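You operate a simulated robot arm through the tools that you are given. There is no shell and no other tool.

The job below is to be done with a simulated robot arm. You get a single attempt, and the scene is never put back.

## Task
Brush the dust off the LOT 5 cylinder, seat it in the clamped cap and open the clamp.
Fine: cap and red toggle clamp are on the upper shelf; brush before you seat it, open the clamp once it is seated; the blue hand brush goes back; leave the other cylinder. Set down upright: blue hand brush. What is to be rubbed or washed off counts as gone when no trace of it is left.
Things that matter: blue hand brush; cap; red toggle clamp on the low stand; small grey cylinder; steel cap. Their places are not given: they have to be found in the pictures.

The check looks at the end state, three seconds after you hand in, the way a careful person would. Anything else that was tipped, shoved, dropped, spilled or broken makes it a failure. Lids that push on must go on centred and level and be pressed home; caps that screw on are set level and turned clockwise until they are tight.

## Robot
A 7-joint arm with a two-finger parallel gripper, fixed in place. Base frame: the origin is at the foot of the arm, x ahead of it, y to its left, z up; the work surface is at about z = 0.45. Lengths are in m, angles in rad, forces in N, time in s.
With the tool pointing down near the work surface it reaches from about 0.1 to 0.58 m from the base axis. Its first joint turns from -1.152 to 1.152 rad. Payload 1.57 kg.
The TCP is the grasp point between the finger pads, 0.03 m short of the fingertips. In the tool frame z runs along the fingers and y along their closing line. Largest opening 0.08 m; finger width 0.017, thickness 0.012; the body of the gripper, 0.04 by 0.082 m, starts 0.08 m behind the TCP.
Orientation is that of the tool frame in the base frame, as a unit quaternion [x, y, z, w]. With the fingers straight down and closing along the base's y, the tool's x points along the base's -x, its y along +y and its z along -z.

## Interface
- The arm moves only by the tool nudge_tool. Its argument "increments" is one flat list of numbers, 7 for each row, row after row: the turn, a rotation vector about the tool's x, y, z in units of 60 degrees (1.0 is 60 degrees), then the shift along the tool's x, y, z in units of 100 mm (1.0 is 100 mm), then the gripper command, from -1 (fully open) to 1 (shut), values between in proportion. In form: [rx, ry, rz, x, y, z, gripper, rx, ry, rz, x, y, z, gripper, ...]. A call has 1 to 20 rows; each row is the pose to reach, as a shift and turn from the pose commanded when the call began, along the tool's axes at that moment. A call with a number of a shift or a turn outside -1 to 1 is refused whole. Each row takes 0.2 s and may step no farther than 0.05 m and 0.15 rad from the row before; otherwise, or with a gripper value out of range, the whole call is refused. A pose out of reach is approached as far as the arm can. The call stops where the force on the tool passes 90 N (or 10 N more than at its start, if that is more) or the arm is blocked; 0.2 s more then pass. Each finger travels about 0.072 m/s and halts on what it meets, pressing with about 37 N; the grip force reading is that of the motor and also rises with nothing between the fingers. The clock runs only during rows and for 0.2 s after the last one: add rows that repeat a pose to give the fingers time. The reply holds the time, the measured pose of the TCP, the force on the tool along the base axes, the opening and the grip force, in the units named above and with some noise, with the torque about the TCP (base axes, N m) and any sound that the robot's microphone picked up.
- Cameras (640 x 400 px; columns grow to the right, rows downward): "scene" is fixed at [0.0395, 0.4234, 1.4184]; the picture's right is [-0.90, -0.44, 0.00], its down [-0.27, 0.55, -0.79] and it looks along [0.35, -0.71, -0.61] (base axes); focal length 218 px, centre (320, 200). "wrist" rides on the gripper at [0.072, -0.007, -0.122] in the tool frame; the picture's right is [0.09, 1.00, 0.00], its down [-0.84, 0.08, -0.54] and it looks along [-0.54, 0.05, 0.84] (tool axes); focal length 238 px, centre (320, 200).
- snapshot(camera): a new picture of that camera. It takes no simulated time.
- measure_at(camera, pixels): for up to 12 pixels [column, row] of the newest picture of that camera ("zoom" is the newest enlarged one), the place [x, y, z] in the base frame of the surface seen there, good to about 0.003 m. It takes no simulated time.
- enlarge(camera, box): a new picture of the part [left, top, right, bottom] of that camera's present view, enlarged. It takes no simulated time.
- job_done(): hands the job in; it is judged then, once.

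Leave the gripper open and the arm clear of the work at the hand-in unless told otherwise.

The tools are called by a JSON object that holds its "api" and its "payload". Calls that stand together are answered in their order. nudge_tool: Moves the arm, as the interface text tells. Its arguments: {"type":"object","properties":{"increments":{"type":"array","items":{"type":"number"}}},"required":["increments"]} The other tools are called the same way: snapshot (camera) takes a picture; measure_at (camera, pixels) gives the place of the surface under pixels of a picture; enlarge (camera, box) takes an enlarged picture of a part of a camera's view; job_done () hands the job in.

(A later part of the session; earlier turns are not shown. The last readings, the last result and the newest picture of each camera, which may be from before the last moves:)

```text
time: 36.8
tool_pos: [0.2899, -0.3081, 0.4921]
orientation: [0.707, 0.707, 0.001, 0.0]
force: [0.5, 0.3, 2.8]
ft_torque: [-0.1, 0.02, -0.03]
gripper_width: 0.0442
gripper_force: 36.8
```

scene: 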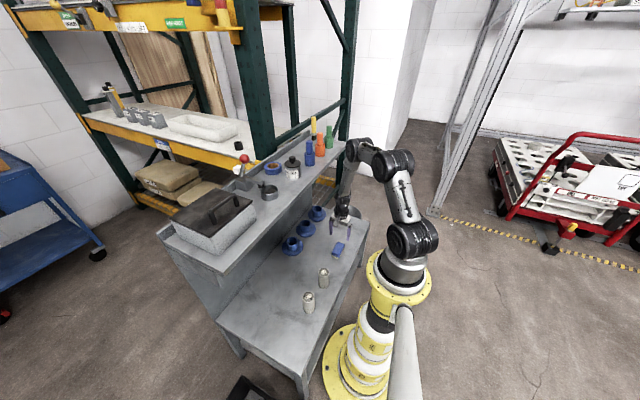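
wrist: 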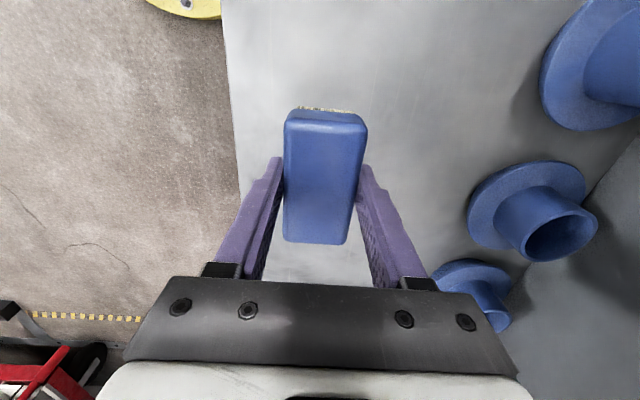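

Contact of about 4 N: the brush stands on the table. I open the fingers and hold still while they travel.

{"api": "nudge_tool", "payload": {"increments": [0, 0, 0, 0, 0, 0, -0.2, 0, 0, 0, 0, 0, 0, -1, 0, 0, 0, 0, 0, 0, -1, 0, 0, 0, 0, 0, 0, -1, 0, 0, 0, 0, 0, 0, -1]}}

{"api": "nudge_tool", "payload": {"increments": [0, 0, 0, 0, 0, -0.25, -1, 0, 0, 0, 0, 0, -0.6, -1, 0, 0, 0, 0, 0, -1.0, -1]}}

{"api": "nudge_tool", "payload": {"increments": [0, 0, 0, 0, 0, -0.3, -1, 0, 0, 0, 0, 0, -0.6, -1, 0, 0, 0, 0, 0, -0.8, -1]}}

{"api": "snapshot", "payload": {"camera": "wrist"}}

{"api": "enlarge", "payload": {"camera": "scene", "box": [306, 210, 370, 280]}}

```text
time: 38.0
tool_pos: [0.29, -0.3089, 0.4928]
orientation: [0.707, 0.707, 0.001, 0.0]
force: [0.4, 0.3, 0.1]
ft_torque: [0.0, -0.01, -0.01]
gripper_width: 0.0802
gripper_force: 0.1
```

```text
time: 38.8
tool_pos: [0.2898, -0.307, 0.5936]
orientation: [0.707, 0.707, 0.0, -0.001]
force: [-0.4, 0.4, 0.7]
ft_torque: [0.02, -0.03, 0.0]
gripper_width: 0.0802
gripper_force: 0.2
```

```text
time: 39.6
tool_pos: [0.2901, -0.3071, 0.6736]
orientation: [0.708, 0.706, 0.0, 0.0]
force: [0.0, -0.4, 0.3]
ft_torque: [0.04, 0.0, -0.01]
gripper_width: 0.08
gripper_force: 0.1
```

```text
taken
```

wrist: 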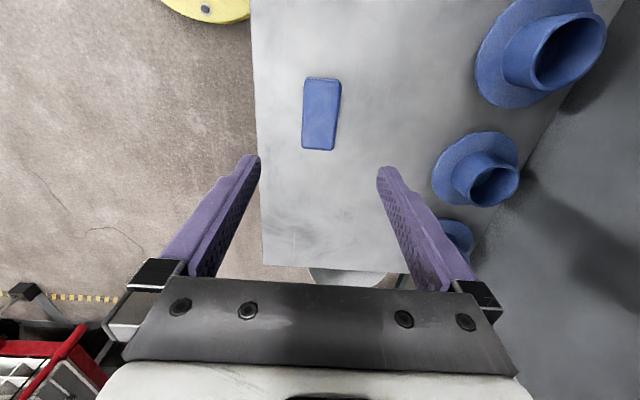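

```text
5.71 times, centred on (338, 245) of scene
```

zoom: 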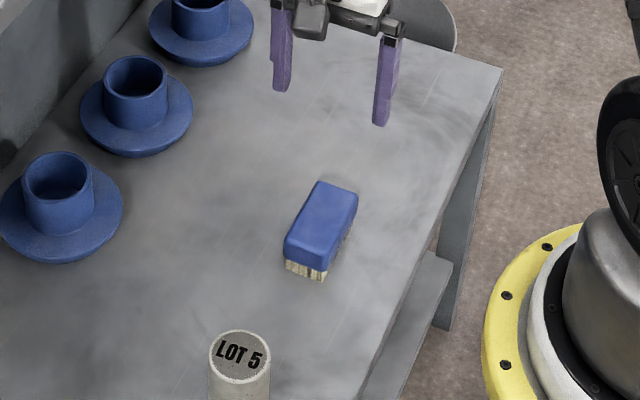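

The brush is back upright at its place. Before I take the cylinder, I want a good look at the cap and clamp, so I turn the tool back (-45° now) while rising, moving to smaller x and towards the middle.

{"api": "nudge_tool", "payload": {"increments": [0, 0, -0.125, 0.17, -0.12, -0.17, -1, 0, 0, -0.25, 0.33, -0.24, -0.33, -1, 0, 0, -0.375, 0.5, -0.36, -0.5, -1, 0, 0, -0.5, 0.67, -0.48, -0.67, -1, 0, 0, -0.625, 0.84, -0.6, -0.84, -1, 0, 0, -0.75, 1.0, -0.7, -1.0, -1]}}

```text
time: 41.0
tool_pos: [0.2205, -0.2066, 0.7727]
orientation: [0.381, 0.924, 0.0, 0.0]
force: [-0.1, -0.5, -0.8]
ft_torque: [-0.02, 0.03, -0.04]
gripper_width: 0.0802
gripper_force: 0.1
```

Good. The other 45° back, with another +0.1 m in y and +0.1 m in z.

{"api": "nudge_tool", "payload": {"increments": [0, 0, -0.125, 0.12, 0.12, -0.17, -1, 0, 0, -0.25, 0.24, 0.24, -0.33, -1, 0, 0, -0.375, 0.36, 0.36, -0.5, -1, 0, 0, -0.5, 0.48, 0.48, -0.67, -1, 0, 0, -0.625, 0.6, 0.6, -0.84, -1, 0, 0, -0.75, 0.7, 0.7, -1.0, -1]}}

{"api": "nudge_tool", "payload": {"increments": [0, 0, 0, 0, 0.15, -0.5, -1, 0, 0, 0, 0, 0.3, -1.0, -1]}}

{"api": "nudge_tool", "payload": {"increments": [0, 0, 0, 0, 0.05, -0.5, -1, 0, 0, 0, 0, 0.05, -1.0, -1]}}

{"api": "nudge_tool", "payload": {"increments": [0, 0, 0, 0, 0, -0.5, -1, 0, 0, 0, 0, 0, -0.9, -1]}}

```text
time: 42.4
tool_pos: [0.2185, -0.1078, 0.8723]
orientation: [-0.001, 1.0, 0.001, 0.001]
force: [-0.1, 0.6, -0.8]
ft_torque: [-0.02, -0.01, -0.01]
gripper_width: 0.0798
gripper_force: 0.1
```

```text
refused: row 1 steps farther than a row can; nothing moved
```

```text
refused: row 1 steps farther than a row can; nothing moved
```

```text
time: 43.0
tool_pos: [0.2193, -0.108, 0.9623]
orientation: [0.0, 1.0, 0.001, 0.0]
force: [-0.1, -0.3, -0.3]
ft_torque: [-0.02, 0.0, -0.01]
gripper_width: 0.0799
gripper_force: 0.0
```

Two calls were refused since the steps were over 0.05 m; one went through (z=0.962). I continue up with smaller rows and a small +y shift.

{"api": "nudge_tool", "payload": {"increments": [0, 0, 0, 0, 0.1, -0.33, -1, 0, 0, 0, 0, 0.2, -0.67, -1, 0, 0, 0, 0, 0.35, -1.0, -1]}}

{"api": "nudge_tool", "payload": {"increments": [0, 0, 0, -0.3, 0, -0.3, -1, 0, 0, 0, -0.6, 0, -0.6, -1, 0, 0, 0, -0.9, 0, -0.9, -1]}}

{"api": "snapshot", "payload": {"camera": "wrist"}}

{"api": "snapshot", "payload": {"camera": "scene"}}

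```text
time: 43.8
tool_pos: [0.2188, -0.0743, 1.0627]
orientation: [0.0, 1.0, 0.0, 0.001]
force: [0.0, -0.3, 0.5]
ft_torque: [-0.02, 0.0, -0.01]
gripper_width: 0.0801
gripper_force: 0.0
```

```text
time: 44.6
tool_pos: [0.3086, -0.0744, 1.1548]
orientation: [0.001, 1.0, 0.0, 0.0]
force: [0.0, -0.3, -0.4]
ft_torque: [-0.01, 0.01, 0.03]
gripper_width: 0.08
gripper_force: 0.0
```

```text
taken
```

wrist: 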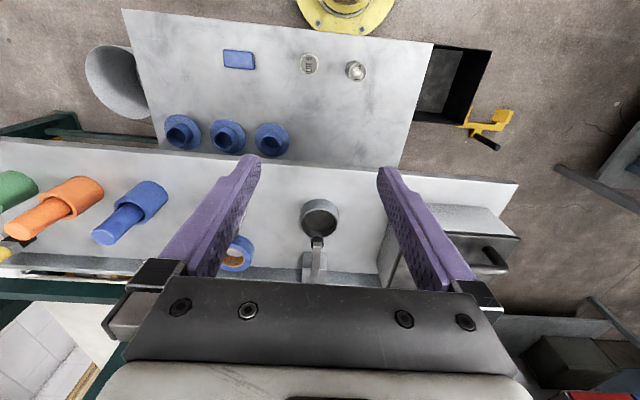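

```text
taken
```

scene: 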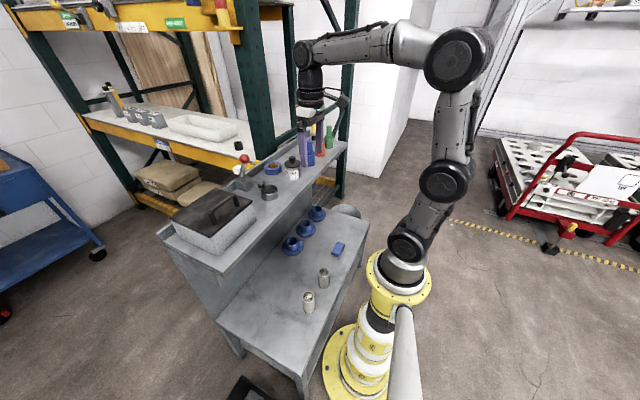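

The cap is at (319,215) with the clamp behind it. I enlarge and measure it.

{"api": "enlarge", "payload": {"camera": "wrist", "box": [280, 185, 360, 285]}}

{"api": "enlarge", "payload": {"camera": "scene", "box": [226, 145, 296, 215]}}

{"api": "measure_at", "payload": {"camera": "scene", "pixels": [[242, 158], [246, 172], [253, 179], [261, 182], [267, 185], [277, 188], [261, 190], [269, 192], [268, 198], [245, 186], [238, 184], [285, 200]]}}

{"api": "measure_at", "payload": {"camera": "wrist", "pixels": [[300, 216], [338, 217], [319, 200], [319, 215], [319, 225], [316, 243], [316, 255], [305, 260], [318, 275], [325, 270], [334, 205], [304, 205]]}}

```text
4.00 times, centred on (320, 235) of wrist
```

zoom: 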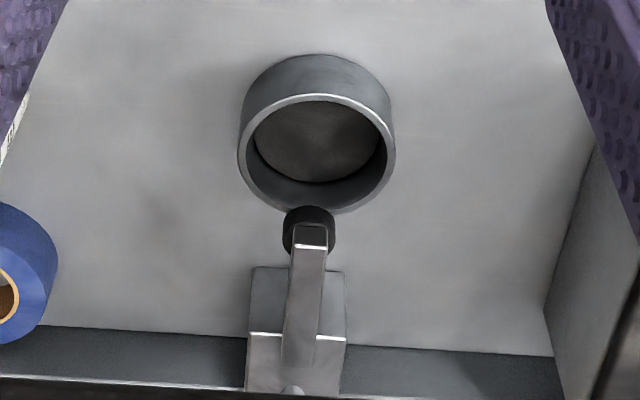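

```text
5.71 times, centred on (261, 180) of scene
```

zoom: 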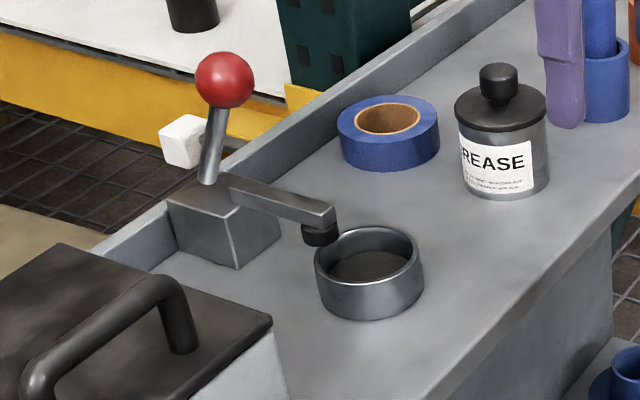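

```text
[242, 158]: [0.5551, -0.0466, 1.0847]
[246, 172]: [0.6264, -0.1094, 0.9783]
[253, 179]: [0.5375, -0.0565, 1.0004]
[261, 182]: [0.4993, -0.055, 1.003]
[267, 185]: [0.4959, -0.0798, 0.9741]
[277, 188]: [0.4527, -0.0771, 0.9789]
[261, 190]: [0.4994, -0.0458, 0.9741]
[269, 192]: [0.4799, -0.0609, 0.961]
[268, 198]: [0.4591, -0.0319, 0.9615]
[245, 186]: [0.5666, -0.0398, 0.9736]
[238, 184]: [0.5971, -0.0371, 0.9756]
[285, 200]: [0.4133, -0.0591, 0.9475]
```

```text
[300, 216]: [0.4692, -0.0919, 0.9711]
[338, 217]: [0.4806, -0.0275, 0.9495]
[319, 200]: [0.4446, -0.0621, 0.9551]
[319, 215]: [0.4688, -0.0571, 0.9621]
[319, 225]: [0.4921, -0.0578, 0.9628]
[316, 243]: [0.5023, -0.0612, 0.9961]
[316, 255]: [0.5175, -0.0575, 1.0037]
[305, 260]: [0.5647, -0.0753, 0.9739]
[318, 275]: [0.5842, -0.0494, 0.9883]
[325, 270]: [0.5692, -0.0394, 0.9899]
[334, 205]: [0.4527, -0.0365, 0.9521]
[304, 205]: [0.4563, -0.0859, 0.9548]
```

The cap's rim is at z≈0.979, floor ≈0.961; its bore looks only 1–3 mm wider than the cylinder, so I need precise numbers. I take strong enlargements of the cap from both cameras.

{"api": "enlarge", "payload": {"camera": "scene", "box": [256, 182, 288, 202]}}

{"api": "measure_at", "payload": {"camera": "zoom", "pixels": [[320, 80], [320, 200], [150, 160], [500, 160], [320, 170], [200, 110], [430, 110], [220, 210], [420, 200], [150, 270], [320, 330], [560, 300]]}}

```text
16.00 times, centred on (272, 192) of scene
```

zoom: 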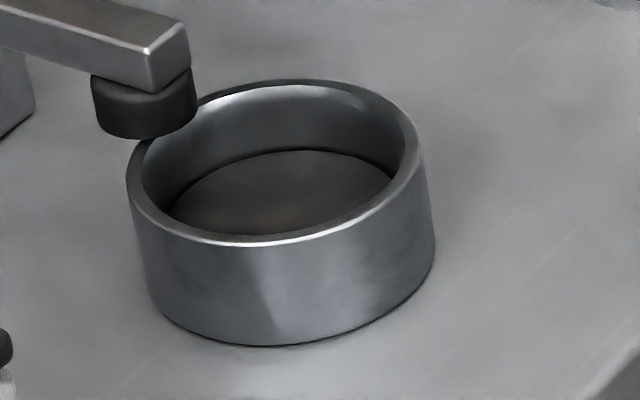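

```text
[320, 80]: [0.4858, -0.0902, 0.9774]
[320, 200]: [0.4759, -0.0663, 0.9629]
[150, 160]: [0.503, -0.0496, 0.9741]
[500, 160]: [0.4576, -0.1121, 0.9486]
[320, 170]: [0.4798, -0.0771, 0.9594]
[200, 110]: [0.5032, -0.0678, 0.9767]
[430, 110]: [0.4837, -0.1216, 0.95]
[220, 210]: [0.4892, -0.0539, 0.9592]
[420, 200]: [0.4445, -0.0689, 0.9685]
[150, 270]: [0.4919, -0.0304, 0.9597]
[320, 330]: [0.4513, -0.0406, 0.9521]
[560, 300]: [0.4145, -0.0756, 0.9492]
```

The cap centre works out at about (0.473,-0.061), outer diameter about 62 mm, bore about 54 mm; the cylinder is about 49 mm, so there are 2–3 mm each side. The clamp's foot sits on the +x rim, so I will grip the cylinder along y and stay clear of it. Now I go back and down to fetch the cylinder.

{"api": "nudge_tool", "payload": {"increments": [0, 0, 0, 0.33, 0, 0.33, -1, 0, 0, 0, 0.67, 0, 0.67, -1, 0, 0, 0, 1.0, 0, 1.0, -1]}}

{"api": "nudge_tool", "payload": {"increments": [0, 0, 0, 0, -0.1, 0.33, -1, 0, 0, 0, 0, -0.2, 0.67, -1, 0, 0, 0, 0, -0.33, 1.0, -1]}}

{"api": "nudge_tool", "payload": {"increments": [0, 0, 0, 0, 0, 0.5, -1, 0, 0, 0, 0, 0, 1.0, -1]}}

{"api": "nudge_tool", "payload": {"increments": [0, 0, 0, 0, 0, 0.5, -1, 0, 0, 0, 0, 0, 1.0, -1]}}

{"api": "nudge_tool", "payload": {"increments": [0, 0, 0, 0, 0, 0.4, -1, 0, 0, 0, 0, 0, 0.8, -1, 0, 0, 0, 0, 0, 0.8, -1]}}

{"api": "snapshot", "payload": {"camera": "wrist"}}

```text
time: 45.4
tool_pos: [0.2098, -0.0761, 1.0549]
orientation: [0.0, 1.0, 0.0, 0.0]
force: [0.3, -0.2, 0.6]
ft_torque: [-0.01, -0.02, 0.01]
gripper_width: 0.0799
gripper_force: 0.1
```

```text
time: 46.2
tool_pos: [0.2094, -0.1085, 0.9508]
orientation: [0.0, 1.0, 0.0, -0.001]
force: [-0.2, -0.3, -0.2]
ft_torque: [-0.02, -0.01, -0.04]
gripper_width: 0.0798
gripper_force: 0.1
```

```text
time: 46.8
tool_pos: [0.2104, -0.107, 0.8534]
orientation: [0.001, 1.0, 0.0, 0.0]
force: [0.4, -1.2, -0.6]
ft_torque: [-0.02, 0.0, 0.03]
gripper_width: 0.0799
gripper_force: 0.0
```

```text
time: 47.4
tool_pos: [0.2107, -0.1065, 0.754]
orientation: [0.001, 1.0, 0.0, 0.001]
force: [-0.8, 0.7, 0.4]
ft_torque: [0.01, -0.01, 0.0]
gripper_width: 0.0803
gripper_force: 0.1
```

```text
time: 48.2
tool_pos: [0.2106, -0.1068, 0.6732]
orientation: [0.0, 1.0, 0.0, 0.0]
force: [-0.3, 0.1, -0.3]
ft_torque: [0.0, -0.01, 0.01]
gripper_width: 0.0801
gripper_force: 0.0
```

```text
taken
```

wrist: 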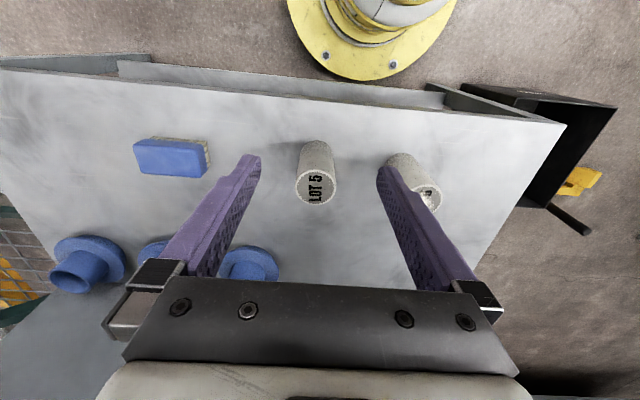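

LOT 5 is at (315,185), clean. I enlarge it for a precise centre.

{"api": "enlarge", "payload": {"camera": "wrist", "box": [283, 135, 347, 215]}}

{"api": "measure_at", "payload": {"camera": "wrist", "pixels": [[315, 187], [297, 187], [334, 187], [315, 170], [315, 203], [308, 187], [322, 187], [315, 178], [315, 196]]}}

```text
5.00 times, centred on (315, 175) of wrist
```

zoom: 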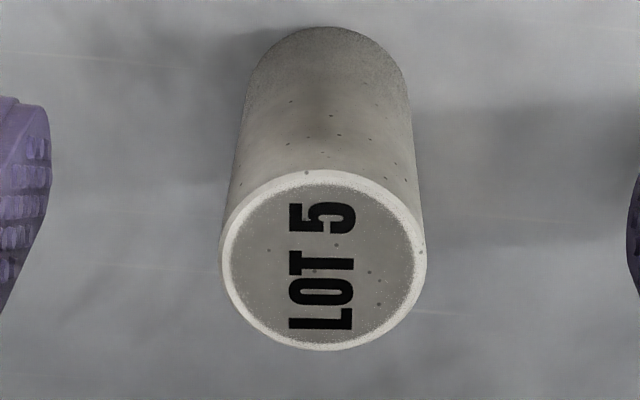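

```text
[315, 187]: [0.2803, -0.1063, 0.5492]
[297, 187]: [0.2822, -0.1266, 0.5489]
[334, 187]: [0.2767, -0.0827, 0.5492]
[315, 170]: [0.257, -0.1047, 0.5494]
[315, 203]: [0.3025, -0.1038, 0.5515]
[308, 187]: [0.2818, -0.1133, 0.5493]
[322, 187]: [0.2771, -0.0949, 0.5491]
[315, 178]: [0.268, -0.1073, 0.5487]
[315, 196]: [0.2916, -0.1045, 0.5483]
```

The LOT 5 centre is about (0.279,-0.106), diameter about 48.5 mm. I move forward 68 mm over it at this height, then go down around it in two stages.

{"api": "nudge_tool", "payload": {"increments": [0, 0, 0, -0.34, 0.005, 0, -1, 0, 0, 0, -0.685, 0.01, 0, -1, 0, 0, 0, -0.685, 0.01, 0, -1]}}

{"api": "nudge_tool", "payload": {"increments": [0, 0, 0, 0, 0, 0.3, -1, 0, 0, 0, 0, 0, 0.6, -1, 0, 0, 0, 0, 0, 0.8, -1, 0, 0, 0, 0, 0, 0.8, -1]}}

{"api": "snapshot", "payload": {"camera": "wrist"}}

{"api": "enlarge", "payload": {"camera": "scene", "box": [292, 230, 356, 300]}}

```text
time: 49.0
tool_pos: [0.2785, -0.1063, 0.672]
orientation: [0.0, 1.0, 0.0, 0.0]
force: [-0.9, -0.8, -1.0]
ft_torque: [0.01, -0.01, 0.03]
gripper_width: 0.08
gripper_force: 0.0
```

```text
time: 50.0
tool_pos: [0.2792, -0.1054, 0.594]
orientation: [0.0, 1.0, -0.001, 0.0]
force: [0.3, -0.1, 0.2]
ft_torque: [-0.02, 0.01, -0.04]
gripper_width: 0.0802
gripper_force: 0.1
```

```text
taken
```

wrist: 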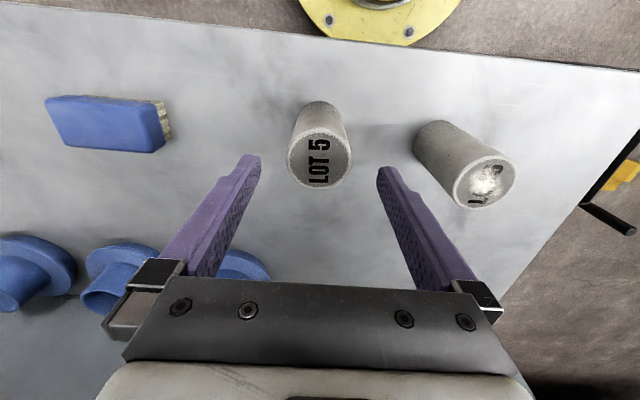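

```text
5.71 times, centred on (324, 265) of scene
```

zoom: 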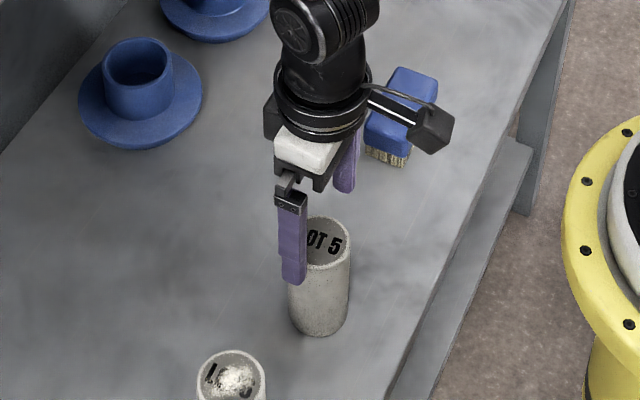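

The cylinder sits centred between the fingers in y (column 319.5 against the tool's 320). I go down 79 mm to z≈0.515 with the fingers open.

{"api": "nudge_tool", "payload": {"increments": [0, 0, 0, 0, 0, 0.2, -1, 0, 0, 0, 0, 0, 0.4, -1, 0, 0, 0, 0, 0, 0.6, -1, 0, 0, 0, 0, 0, 0.79, -1, 0, 0, 0, 0, 0, 0.79, -1]}}

{"api": "snapshot", "payload": {"camera": "wrist"}}

{"api": "enlarge", "payload": {"camera": "scene", "box": [292, 230, 356, 300]}}

```text
time: 51.2
tool_pos: [0.2791, -0.1047, 0.5133]
orientation: [0.0, 1.0, 0.0, 0.0]
force: [-0.2, -0.3, -0.1]
ft_torque: [0.0, 0.0, 0.03]
gripper_width: 0.0801
gripper_force: 0.1
```

```text
taken
```

wrist: 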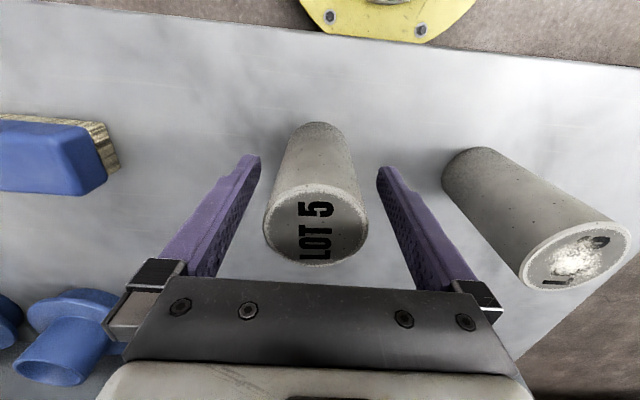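

```text
5.71 times, centred on (324, 265) of scene
```

zoom: 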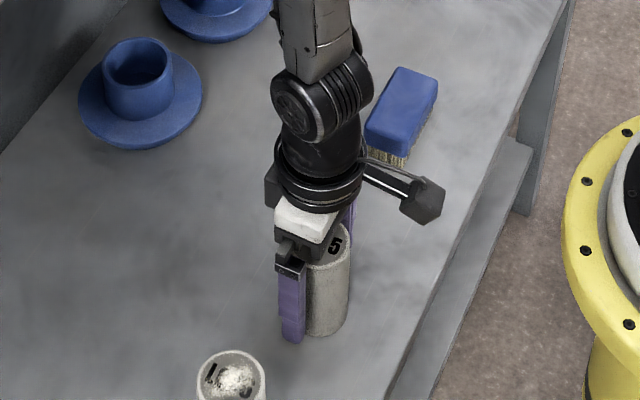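

The cylinder is about 2 mm to the -y side of the tool centre. I shift -1.7 mm in y, then close the fingers and wait.

{"api": "nudge_tool", "payload": {"increments": [0, 0, 0, 0, -0.017, 0, -1, 0, 0, 0, 0, -0.017, 0, 0.3, 0, 0, 0, 0, -0.017, 0, 1, 0, 0, 0, 0, -0.017, 0, 1, 0, 0, 0, 0, -0.017, 0, 1, 0, 0, 0, 0, -0.017, 0, 1]}}

{"api": "snapshot", "payload": {"camera": "wrist"}}

```text
time: 52.6
tool_pos: [0.2792, -0.1066, 0.5143]
orientation: [0.0, 1.0, 0.0, 0.0]
force: [-0.3, 1.4, 3.9]
ft_torque: [0.08, 0.07, 0.0]
gripper_width: 0.0495
gripper_force: 37.1
```

```text
taken
```

wrist: 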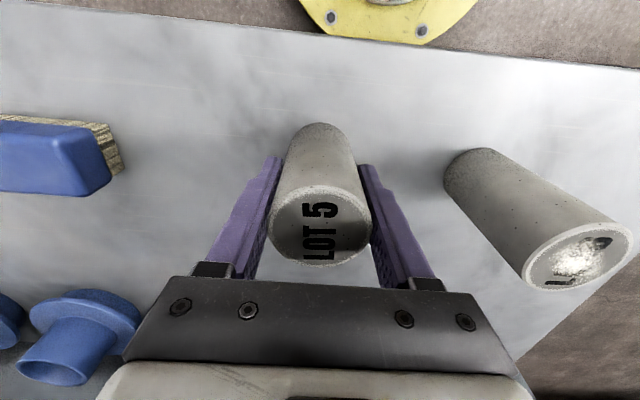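

The cylinder is gripped (width 0.0495). I lift it straight up 0.1 m and check.

{"api": "nudge_tool", "payload": {"increments": [0, 0, 0, 0, 0, -0.2, 1, 0, 0, 0, 0, 0, -0.5, 1, 0, 0, 0, 0, 0, -1.0, 1]}}

{"api": "nudge_tool", "payload": {"increments": [0, 0, 0, 0.15, 0, -0.4, 1, 0, 0, 0, 0.3, 0, -0.8, 1, 0, 0, 0, 0.3, 0, -1.0, 1]}}

{"api": "enlarge", "payload": {"camera": "scene", "box": [270, 170, 380, 320]}}

```text
time: 53.4
tool_pos: [0.2786, -0.1048, 0.6144]
orientation: [0.0, 1.0, -0.001, -0.001]
force: [-0.9, -0.4, -4.8]
ft_torque: [0.0, 0.0, -0.03]
gripper_width: 0.0497
gripper_force: 37.3
```

```text
time: 54.2
tool_pos: [0.2454, -0.1066, 0.7161]
orientation: [0.001, 1.0, 0.0, -0.001]
force: [-0.2, 1.3, -4.7]
ft_torque: [0.02, 0.04, -0.03]
gripper_width: 0.0495
gripper_force: 37.2
```

```text
2.67 times, centred on (325, 245) of scene
```

zoom: 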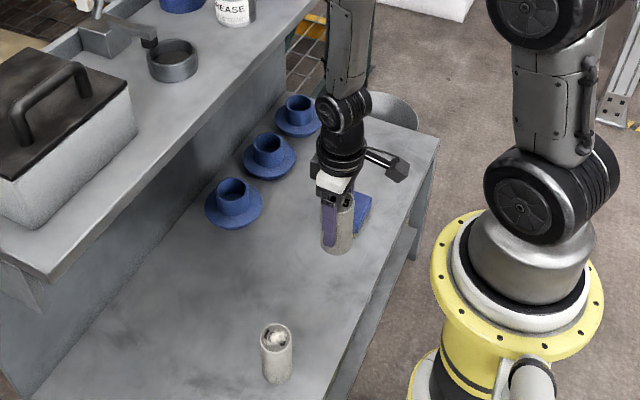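

The cylinder hangs safely in the grip (weight about 4.5 N). I go on straight up, 0.4 m in four calls, well in front of the shelf.

{"api": "nudge_tool", "payload": {"increments": [0, 0, 0, 0, 0, -0.4, 1, 0, 0, 0, 0, 0, -0.8, 1, 0, 0, 0, 0, 0, -1.0, 1]}}

{"api": "nudge_tool", "payload": {"increments": [0, 0, 0, 0, 0, -0.4, 1, 0, 0, 0, 0, 0, -0.8, 1, 0, 0, 0, 0, 0, -1.0, 1]}}

{"api": "nudge_tool", "payload": {"increments": [0, 0, 0, 0, 0, -0.4, 1, 0, 0, 0, 0, 0, -0.8, 1, 0, 0, 0, 0, 0, -1.0, 1]}}

{"api": "nudge_tool", "payload": {"increments": [0, 0, 0, 0, 0, -0.4, 1, 0, 0, 0, 0, 0, -0.8, 1, 0, 0, 0, 0, 0, -1.0, 1]}}

{"api": "snapshot", "payload": {"camera": "wrist"}}

```text
time: 55.0
tool_pos: [0.2474, -0.1065, 0.8148]
orientation: [0.0, 1.0, 0.001, -0.001]
force: [-0.7, -0.1, -4.8]
ft_torque: [-0.03, 0.02, 0.04]
gripper_width: 0.0496
gripper_force: 37.1
```

```text
time: 55.8
tool_pos: [0.2495, -0.1062, 0.915]
orientation: [0.0, 1.0, 0.0, 0.0]
force: [-0.3, -0.1, -5.4]
ft_torque: [-0.02, 0.0, 0.01]
gripper_width: 0.0496
gripper_force: 37.4
```

```text
time: 56.6
tool_pos: [0.2493, -0.1052, 1.013]
orientation: [-0.001, 1.0, -0.001, 0.0]
force: [-0.2, 0.4, -4.0]
ft_torque: [0.03, -0.01, -0.02]
gripper_width: 0.0496
gripper_force: 37.1
```

```text
time: 57.4
tool_pos: [0.2488, -0.1051, 1.1135]
orientation: [0.001, 1.0, -0.001, 0.0]
force: [0.1, -1.2, -4.2]
ft_torque: [0.0, 0.02, -0.01]
gripper_width: 0.0498
gripper_force: 36.7
```

```text
taken
```

wrist: 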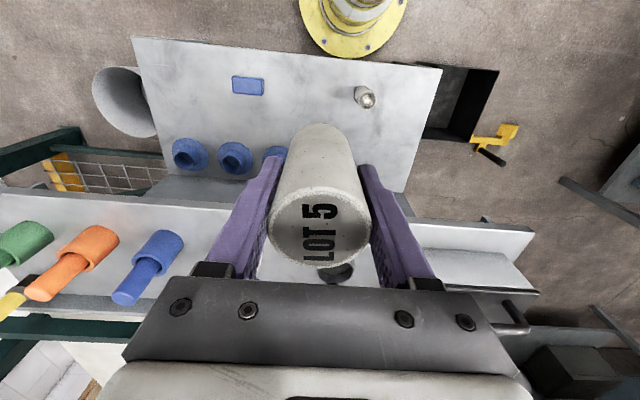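

The cylinder bottom is at about z=1.049, above the clamp bar (1.004). I move +0.1 m in x and +0.0445 m in y first.

{"api": "nudge_tool", "payload": {"increments": [0, 0, 0, -0.33, 0.15, 0, 1, 0, 0, 0, -0.67, 0.3, 0, 1, 0, 0, 0, -1.0, 0.445, 0, 1, 0, 0, 0, -1.0, 0.445, 0, 1]}}

{"api": "nudge_tool", "payload": {"increments": [0, 0, 0, -0.33, 0, 0, 1, 0, 0, 0, -0.67, 0, 0, 1, 0, 0, 0, -0.9, 0, 0, 1, 0, 0, 0, -0.9, 0, 0, 1]}}

{"api": "snapshot", "payload": {"camera": "wrist"}}

{"api": "snapshot", "payload": {"camera": "scene"}}

{"api": "enlarge", "payload": {"camera": "scene", "box": [230, 140, 300, 205]}}

```text
time: 58.4
tool_pos: [0.3484, -0.0614, 1.1145]
orientation: [0.001, 1.0, 0.0, 0.0]
force: [0.0, 0.0, -4.6]
ft_torque: [-0.03, 0.01, 0.01]
gripper_width: 0.0494
gripper_force: 37.1
```

```text
time: 59.4
tool_pos: [0.4392, -0.063, 1.1132]
orientation: [-0.001, 1.0, 0.0, 0.0]
force: [-1.0, -0.6, -4.4]
ft_torque: [-0.04, 0.0, 0.01]
gripper_width: 0.0495
gripper_force: 37.2
```

```text
taken
```

wrist: 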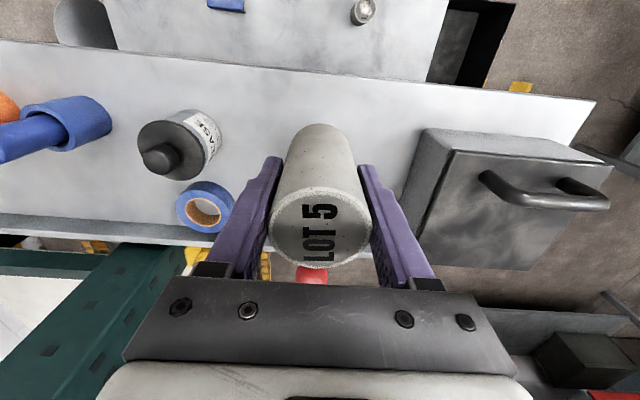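

```text
taken
```

scene: 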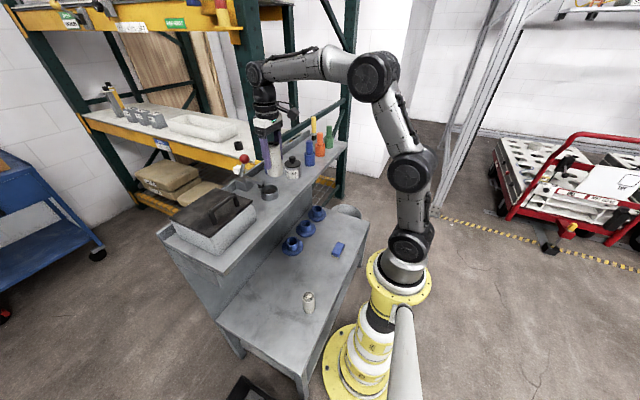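

```text
6.15 times, centred on (265, 172) of scene
```

zoom: 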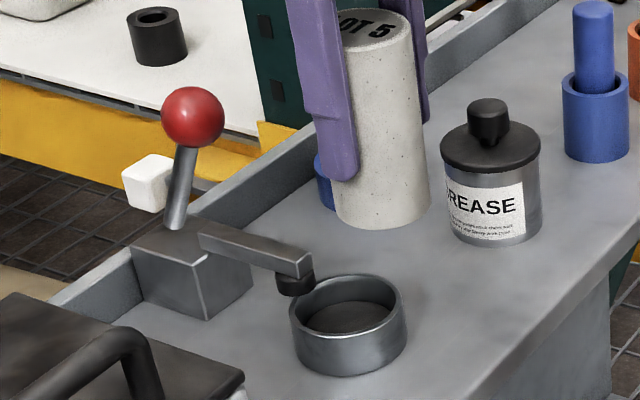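

The cylinder is about 35 mm short of the cap in x and clear of everything. I enlarge the bottom of the cylinder and the cap together to compare their positions.

{"api": "enlarge", "payload": {"camera": "scene", "box": [250, 160, 298, 200]}}

{"api": "measure_at", "payload": {"camera": "zoom", "pixels": [[330, 100], [370, 115], [420, 100], [370, 50], [390, 20], [340, 20], [440, 20], [370, 126]]}}

```text
10.00 times, centred on (274, 180) of scene
```

zoom: 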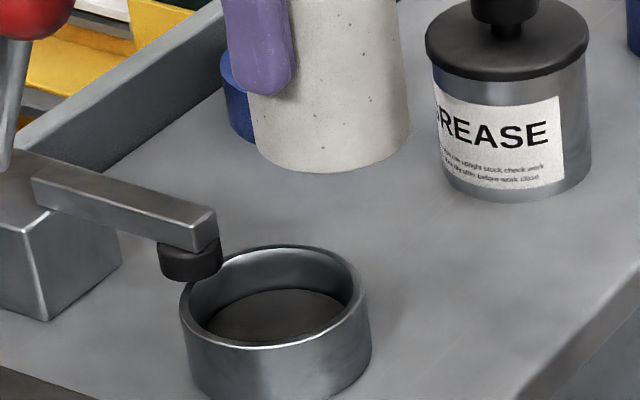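

```text
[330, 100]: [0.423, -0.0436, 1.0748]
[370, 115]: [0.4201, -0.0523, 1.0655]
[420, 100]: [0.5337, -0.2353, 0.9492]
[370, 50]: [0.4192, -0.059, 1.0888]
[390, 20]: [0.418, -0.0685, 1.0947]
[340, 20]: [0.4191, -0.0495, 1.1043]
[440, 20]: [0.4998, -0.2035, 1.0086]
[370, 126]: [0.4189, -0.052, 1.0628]
```

Measured side points put the cylinder within about 2 mm of the tool centre. I move the last 34 mm in x at this height (cylinder bottom at 1.049, above the clamp bar), then compare again.

{"api": "nudge_tool", "payload": {"increments": [0, 0, 0, -0.12, 0, 0, 1, 0, 0, 0, -0.24, 0, 0, 1, 0, 0, 0, -0.34, 0, 0, 1, 0, 0, 0, -0.34, 0, 0, 1]}}

{"api": "enlarge", "payload": {"camera": "scene", "box": [248, 160, 288, 205]}}

{"api": "snapshot", "payload": {"camera": "wrist"}}

```text
time: 60.4
tool_pos: [0.474, -0.0639, 1.1137]
orientation: [0.0, 1.0, -0.001, 0.0]
force: [-0.5, 0.5, -4.4]
ft_torque: [-0.01, 0.05, -0.02]
gripper_width: 0.0495
gripper_force: 37.3
```

```text
8.89 times, centred on (268, 182) of scene
```

zoom: 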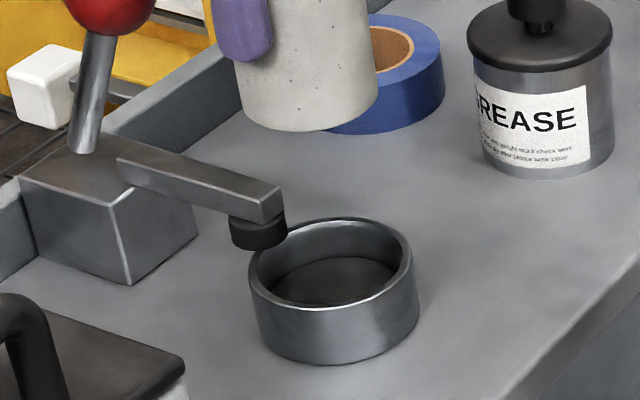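

```text
taken
```

wrist: 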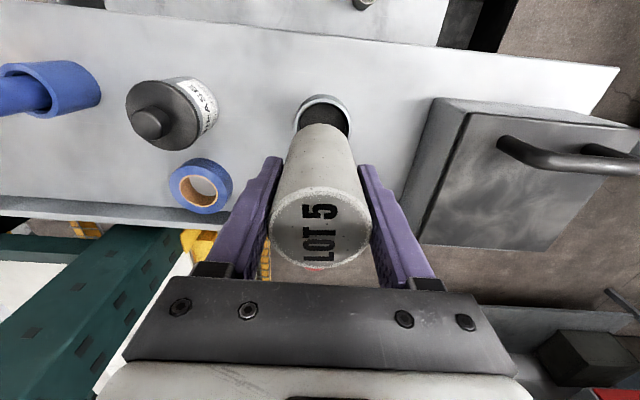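

In the wrist picture the near half of the cap shows above the cylinder at (322,115). I enlarge that to check the sideways alignment.

{"api": "enlarge", "payload": {"camera": "wrist", "box": [280, 85, 364, 150]}}

{"api": "enlarge", "payload": {"camera": "scene", "box": [252, 166, 284, 206]}}

```text
6.15 times, centred on (322, 118) of wrist
```

zoom: 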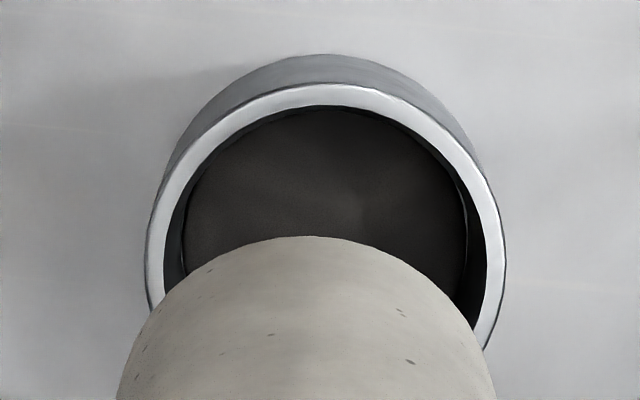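

```text
10.00 times, centred on (268, 186) of scene
```

zoom: 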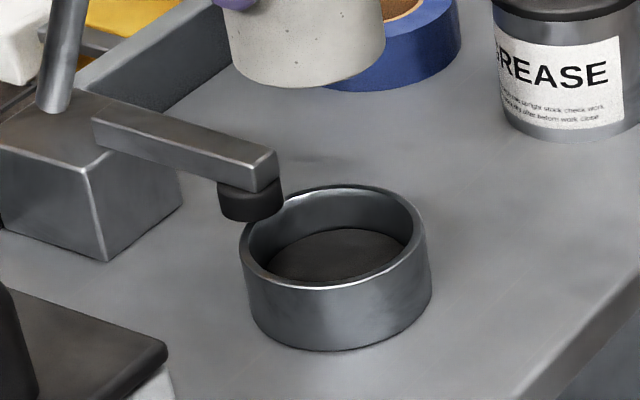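

From the enlarged wrist view the cap's centre is about 2.6 mm to the +y side and 0.9 mm to the +x side of the cylinder; bore about 56 mm. The clamp's foot comes close to the bore on the +x side, so I leave x and shift only +2.5 mm in y, then lower 38 mm to just above the clamp bar.

{"api": "nudge_tool", "payload": {"increments": [0, 0, 0, 0, 0.025, 0, 1, 0, 0, 0, 0, 0.025, 0.13, 1, 0, 0, 0, 0, 0.025, 0.26, 1, 0, 0, 0, 0, 0.025, 0.38, 1, 0, 0, 0, 0, 0.025, 0.38, 1]}}

{"api": "enlarge", "payload": {"camera": "wrist", "box": [280, 85, 364, 150]}}

{"api": "enlarge", "payload": {"camera": "scene", "box": [252, 166, 284, 206]}}

```text
time: 61.6
tool_pos: [0.4717, -0.0612, 1.0757]
orientation: [0.001, 1.0, 0.0, 0.001]
force: [0.4, -0.4, -4.3]
ft_torque: [0.02, 0.02, 0.01]
gripper_width: 0.0495
gripper_force: 37.0
```

```text
6.15 times, centred on (322, 118) of wrist
```

zoom: 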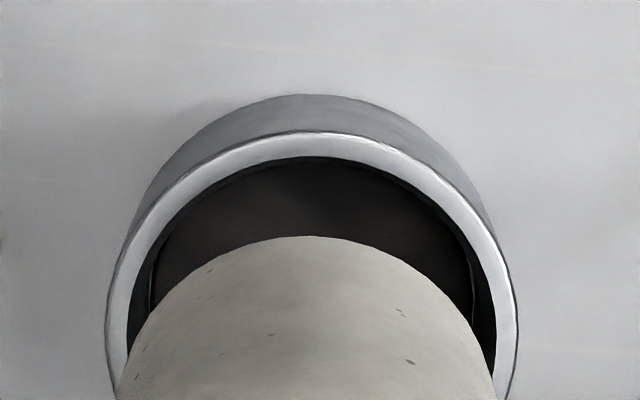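

```text
10.00 times, centred on (268, 186) of scene
```

zoom: 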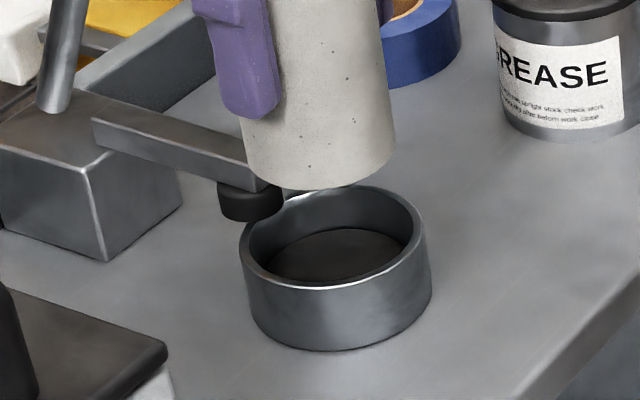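

Aligned within about 1 mm in both directions now (bottom at about 1.012). I lower 12 mm, past the level of the bar's top, and check the force.

{"api": "nudge_tool", "payload": {"increments": [0, 0, 0, 0, 0, 0.03, 1, 0, 0, 0, 0, 0, 0.06, 1, 0, 0, 0, 0, 0, 0.09, 1, 0, 0, 0, 0, 0, 0.12, 1, 0, 0, 0, 0, 0, 0.12, 1]}}

{"api": "enlarge", "payload": {"camera": "scene", "box": [252, 166, 284, 206]}}

```text
time: 62.8
tool_pos: [0.4718, -0.0605, 1.0649]
orientation: [0.0, 1.0, 0.0, 0.0]
force: [0.1, 0.2, -4.6]
ft_torque: [-0.02, 0.01, -0.02]
gripper_width: 0.0496
gripper_force: 37.0
```

```text
10.00 times, centred on (268, 186) of scene
```

zoom: 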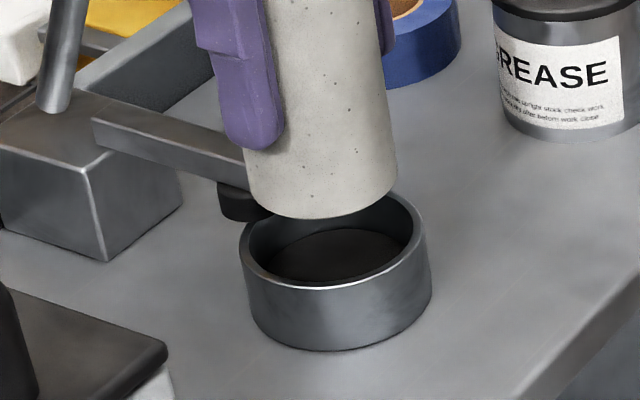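

No contact (force z still -4.6 N). I lower another 14 mm in small rows.

{"api": "nudge_tool", "payload": {"increments": [0, 0, 0, 0, 0, 0.03, 1, 0, 0, 0, 0, 0, 0.06, 1, 0, 0, 0, 0, 0, 0.1, 1, 0, 0, 0, 0, 0, 0.14, 1, 0, 0, 0, 0, 0, 0.14, 1]}}

{"api": "enlarge", "payload": {"camera": "scene", "box": [252, 166, 284, 206]}}

{"api": "enlarge", "payload": {"camera": "wrist", "box": [270, 85, 374, 165]}}

```text
time: 64.0
tool_pos: [0.4734, -0.061, 1.0501]
orientation: [0.0, 1.0, 0.001, 0.0]
force: [0.3, 1.2, -3.6]
ft_torque: [0.01, 0.03, -0.02]
gripper_width: 0.0495
gripper_force: 37.1
```

```text
10.00 times, centred on (268, 186) of scene
```

zoom: 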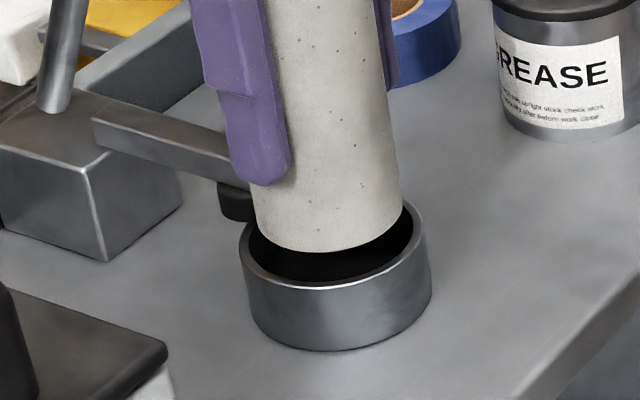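

```text
5.00 times, centred on (322, 125) of wrist
```

zoom: 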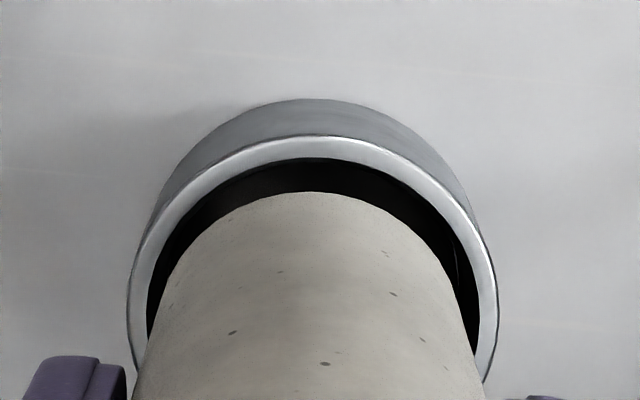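

The cylinder bottom is just above the cap's mouth, with even gaps (near gap about 3.4 mm, y offset about 0.6 mm). I shift +0.6 mm in y and lower 12 mm into the bore.

{"api": "nudge_tool", "payload": {"increments": [0, 0, 0, 0, 0.006, 0.02, 1, 0, 0, 0, 0, 0.006, 0.04, 1, 0, 0, 0, 0, 0.006, 0.06, 1, 0, 0, 0, 0, 0.006, 0.09, 1, 0, 0, 0, 0, 0.006, 0.12, 1, 0, 0, 0, 0, 0.006, 0.12, 1]}}

{"api": "enlarge", "payload": {"camera": "scene", "box": [252, 166, 284, 206]}}

{"api": "enlarge", "payload": {"camera": "wrist", "box": [270, 85, 374, 165]}}

```text
time: 65.4
tool_pos: [0.4713, -0.0603, 1.0388]
orientation: [0.0, 1.0, 0.0, 0.0]
force: [-0.1, -0.6, -4.5]
ft_torque: [0.03, 0.02, -0.03]
gripper_width: 0.0498
gripper_force: 36.5
```

```text
10.00 times, centred on (268, 186) of scene
```

zoom: 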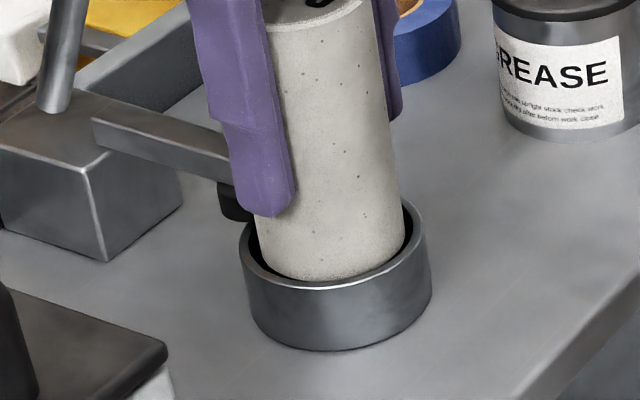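

```text
5.00 times, centred on (322, 125) of wrist
```

zoom: 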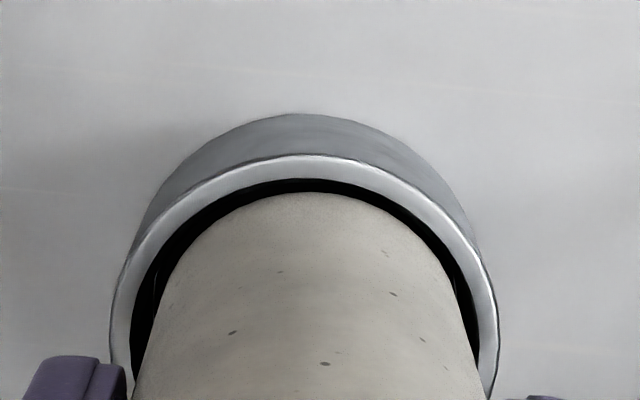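

The cylinder has entered the bore without touching. I lower 10 mm more, then check.

{"api": "nudge_tool", "payload": {"increments": [0, 0, 0, 0, 0, 0.02, 1, 0, 0, 0, 0, 0, 0.04, 1, 0, 0, 0, 0, 0, 0.06, 1, 0, 0, 0, 0, 0, 0.08, 1, 0, 0, 0, 0, 0, 0.1, 1, 0, 0, 0, 0, 0, 0.1, 1]}}

{"api": "enlarge", "payload": {"camera": "scene", "box": [252, 166, 284, 206]}}

```text
time: 66.8
tool_pos: [0.4733, -0.06, 1.0286]
orientation: [0.0, 1.0, 0.0, 0.0]
force: [-0.3, -0.5, -4.1]
ft_torque: [0.01, 0.0, 0.02]
gripper_width: 0.0497
gripper_force: 37.0
```

```text
10.00 times, centred on (268, 186) of scene
```

zoom: 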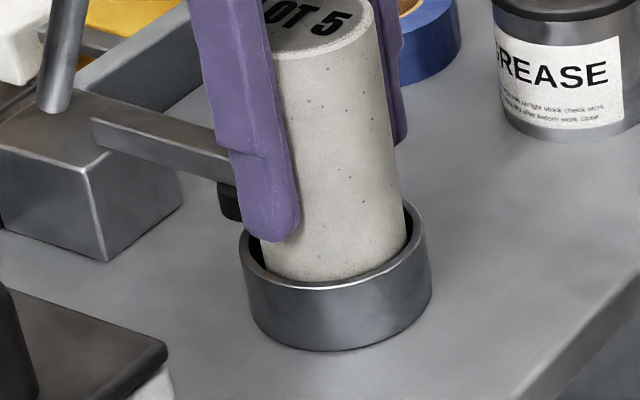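

Still only its weight on the sensor. I lower in 1 mm rows for 4 mm to find the floor of the cap.

{"api": "nudge_tool", "payload": {"increments": [0, 0, 0, 0, 0, 0.01, 1, 0, 0, 0, 0, 0, 0.02, 1, 0, 0, 0, 0, 0, 0.02, 1]}}

{"api": "nudge_tool", "payload": {"increments": [0, 0, 0, 0, 0, 0.01, 1, 0, 0, 0, 0, 0, 0.01, 1]}}

```text
time: 67.6
tool_pos: [0.473, -0.0596, 1.0252]
orientation: [0.0, 1.0, -0.001, 0.001]
force: [0.0, 0.4, -4.1]
ft_torque: [0.02, -0.01, 0.02]
gripper_width: 0.0497
gripper_force: 37.4
```

```text
time: 68.2
tool_pos: [0.4721, -0.0607, 1.0259]
orientation: [0.0, 1.0, -0.001, 0.001]
force: [0.0, -0.2, -3.2]
ft_torque: [0.04, 0.05, 0.01]
gripper_width: 0.0496
gripper_force: 36.8
```

The force starts to change (-3.2 N), so the floor is close. I go on in 0.5 mm rows.

{"api": "nudge_tool", "payload": {"increments": [0, 0, 0, 0, 0, 0.005, 1, 0, 0, 0, 0, 0, 0.01, 1, 0, 0, 0, 0, 0, 0.01, 1]}}

```text
time: 69.0
tool_pos: [0.473, -0.0607, 1.0254]
orientation: [0.0, 1.0, 0.0, 0.001]
force: [-1.5, 0.4, 6.2]
ft_torque: [0.02, 0.31, -0.01]
gripper_width: 0.0496
gripper_force: 37.0
```

Contact of about 10 N: the cylinder stands on the cap's floor. I press 0.5 mm more to make sure it is seated.

{"api": "nudge_tool", "payload": {"increments": [0, 0, 0, 0, 0, 0.005, 1, 0, 0, 0, 0, 0, 0.005, 1]}}

{"api": "enlarge", "payload": {"camera": "scene", "box": [252, 166, 284, 206]}}

{"api": "enlarge", "payload": {"camera": "wrist", "box": [270, 85, 374, 165]}}

```text
time: 69.6
tool_pos: [0.472, -0.0603, 1.0267]
orientation: [-0.002, 1.0, 0.0, 0.003]
force: [-4.5, 1.4, 21.0]
ft_torque: [0.12, 0.55, -0.06]
gripper_width: 0.0496
gripper_force: 36.9
```

```text
10.00 times, centred on (268, 186) of scene
```

zoom: 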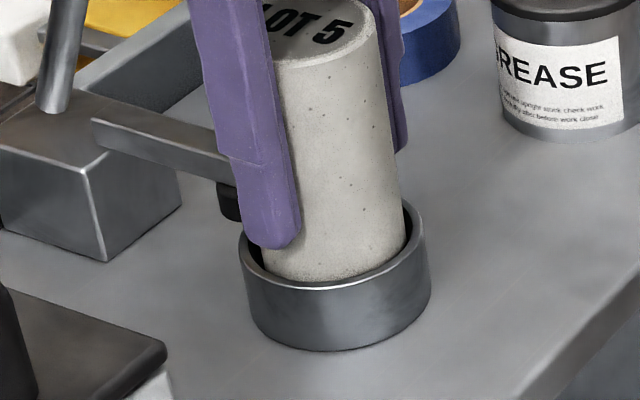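

```text
5.00 times, centred on (322, 125) of wrist
```

zoom: 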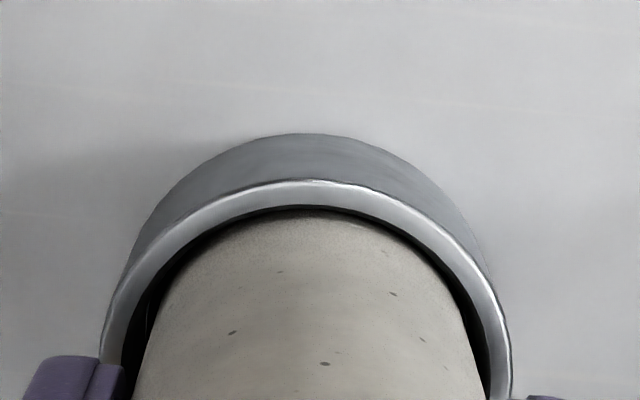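

The press reads 25 N and the height matches the cap floor (0.961). I release 0.7 mm of the press, then open the fingers moderately (about 64 mm) and wait.

{"api": "nudge_tool", "payload": {"increments": [0, 0, 0, 0, 0, -0.007, 1, 0, 0, 0, 0, 0, -0.007, 0.3, 0, 0, 0, 0, 0, -0.007, 0, 0, 0, 0, 0, 0, -0.007, -0.3, 0, 0, 0, 0, 0, -0.007, -0.6, 0, 0, 0, 0, 0, -0.007, -0.6]}}

{"api": "enlarge", "payload": {"camera": "scene", "box": [240, 145, 296, 205]}}

{"api": "snapshot", "payload": {"camera": "wrist"}}

```text
time: 71.0
tool_pos: [0.4704, -0.0592, 1.0241]
orientation: [0.0, 1.0, 0.0, -0.001]
force: [-0.7, -0.3, 0.3]
ft_torque: [0.02, 0.02, 0.01]
gripper_width: 0.0638
gripper_force: 0.0
```

```text
6.67 times, centred on (268, 175) of scene
```

zoom: 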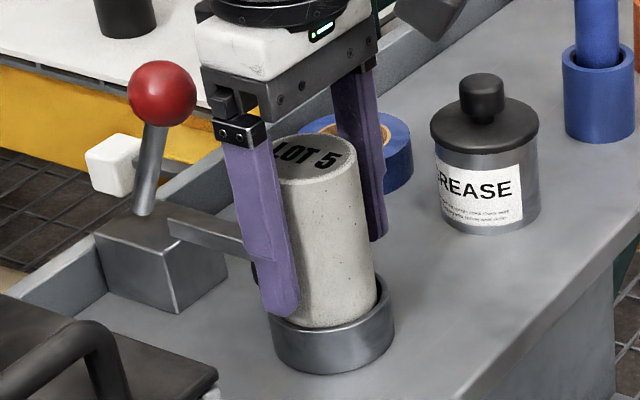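

```text
taken
```

wrist: 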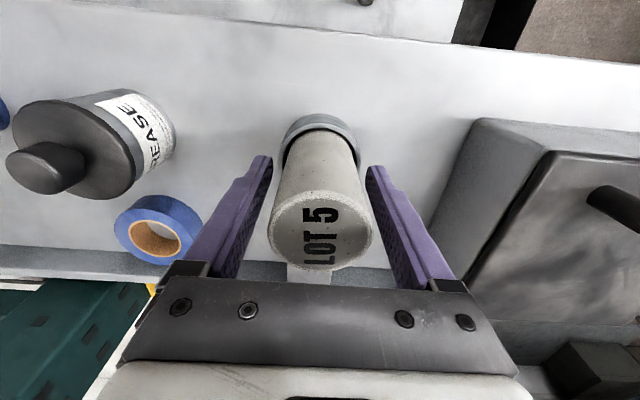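

The cylinder stands level in the cap. I raise the open gripper straight up 0.1 m and inspect.

{"api": "nudge_tool", "payload": {"increments": [0, 0, 0, 0, 0, -0.1, -0.6, 0, 0, 0, 0, 0, -0.4, -0.6, 0, 0, 0, 0, 0, -0.8, -0.6, 0, 0, 0, 0, 0, -1.0, -0.6]}}

{"api": "nudge_tool", "payload": {"increments": [0, 0, 0, 0.3, 0, -0.3, -0.6, 0, 0, 0, 0.6, 0, -0.6, -0.6, 0, 0, 0, 0.8, 0, -0.8, -0.6]}}

{"api": "enlarge", "payload": {"camera": "scene", "box": [230, 145, 290, 205]}}

{"api": "snapshot", "payload": {"camera": "wrist"}}

```text
time: 72.0
tool_pos: [0.4712, -0.0611, 1.1255]
orientation: [0.001, 1.0, 0.0, 0.001]
force: [-1.0, 0.2, -0.6]
ft_torque: [-0.02, 0.01, 0.0]
gripper_width: 0.0639
gripper_force: 0.0
```

```text
time: 72.8
tool_pos: [0.3929, -0.0605, 1.204]
orientation: [0.001, 1.0, 0.0, -0.001]
force: [-0.2, -0.3, 0.1]
ft_torque: [-0.01, -0.02, 0.03]
gripper_width: 0.0641
gripper_force: 0.0
```

```text
6.67 times, centred on (260, 175) of scene
```

zoom: 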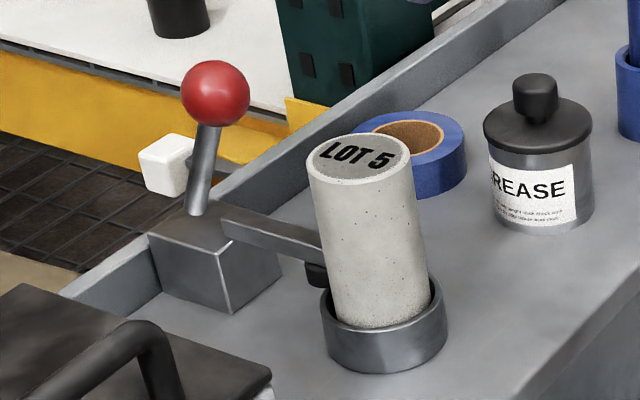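

```text
taken
```

wrist: 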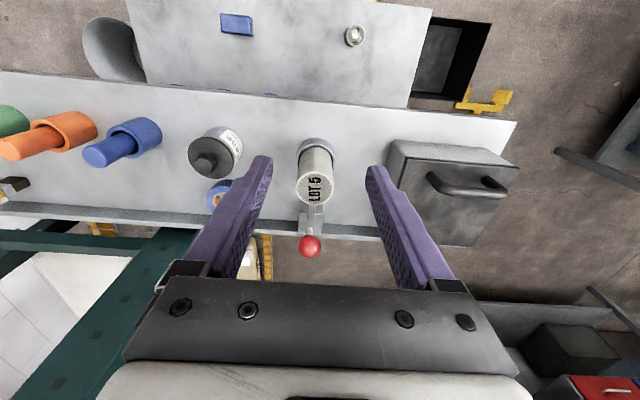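

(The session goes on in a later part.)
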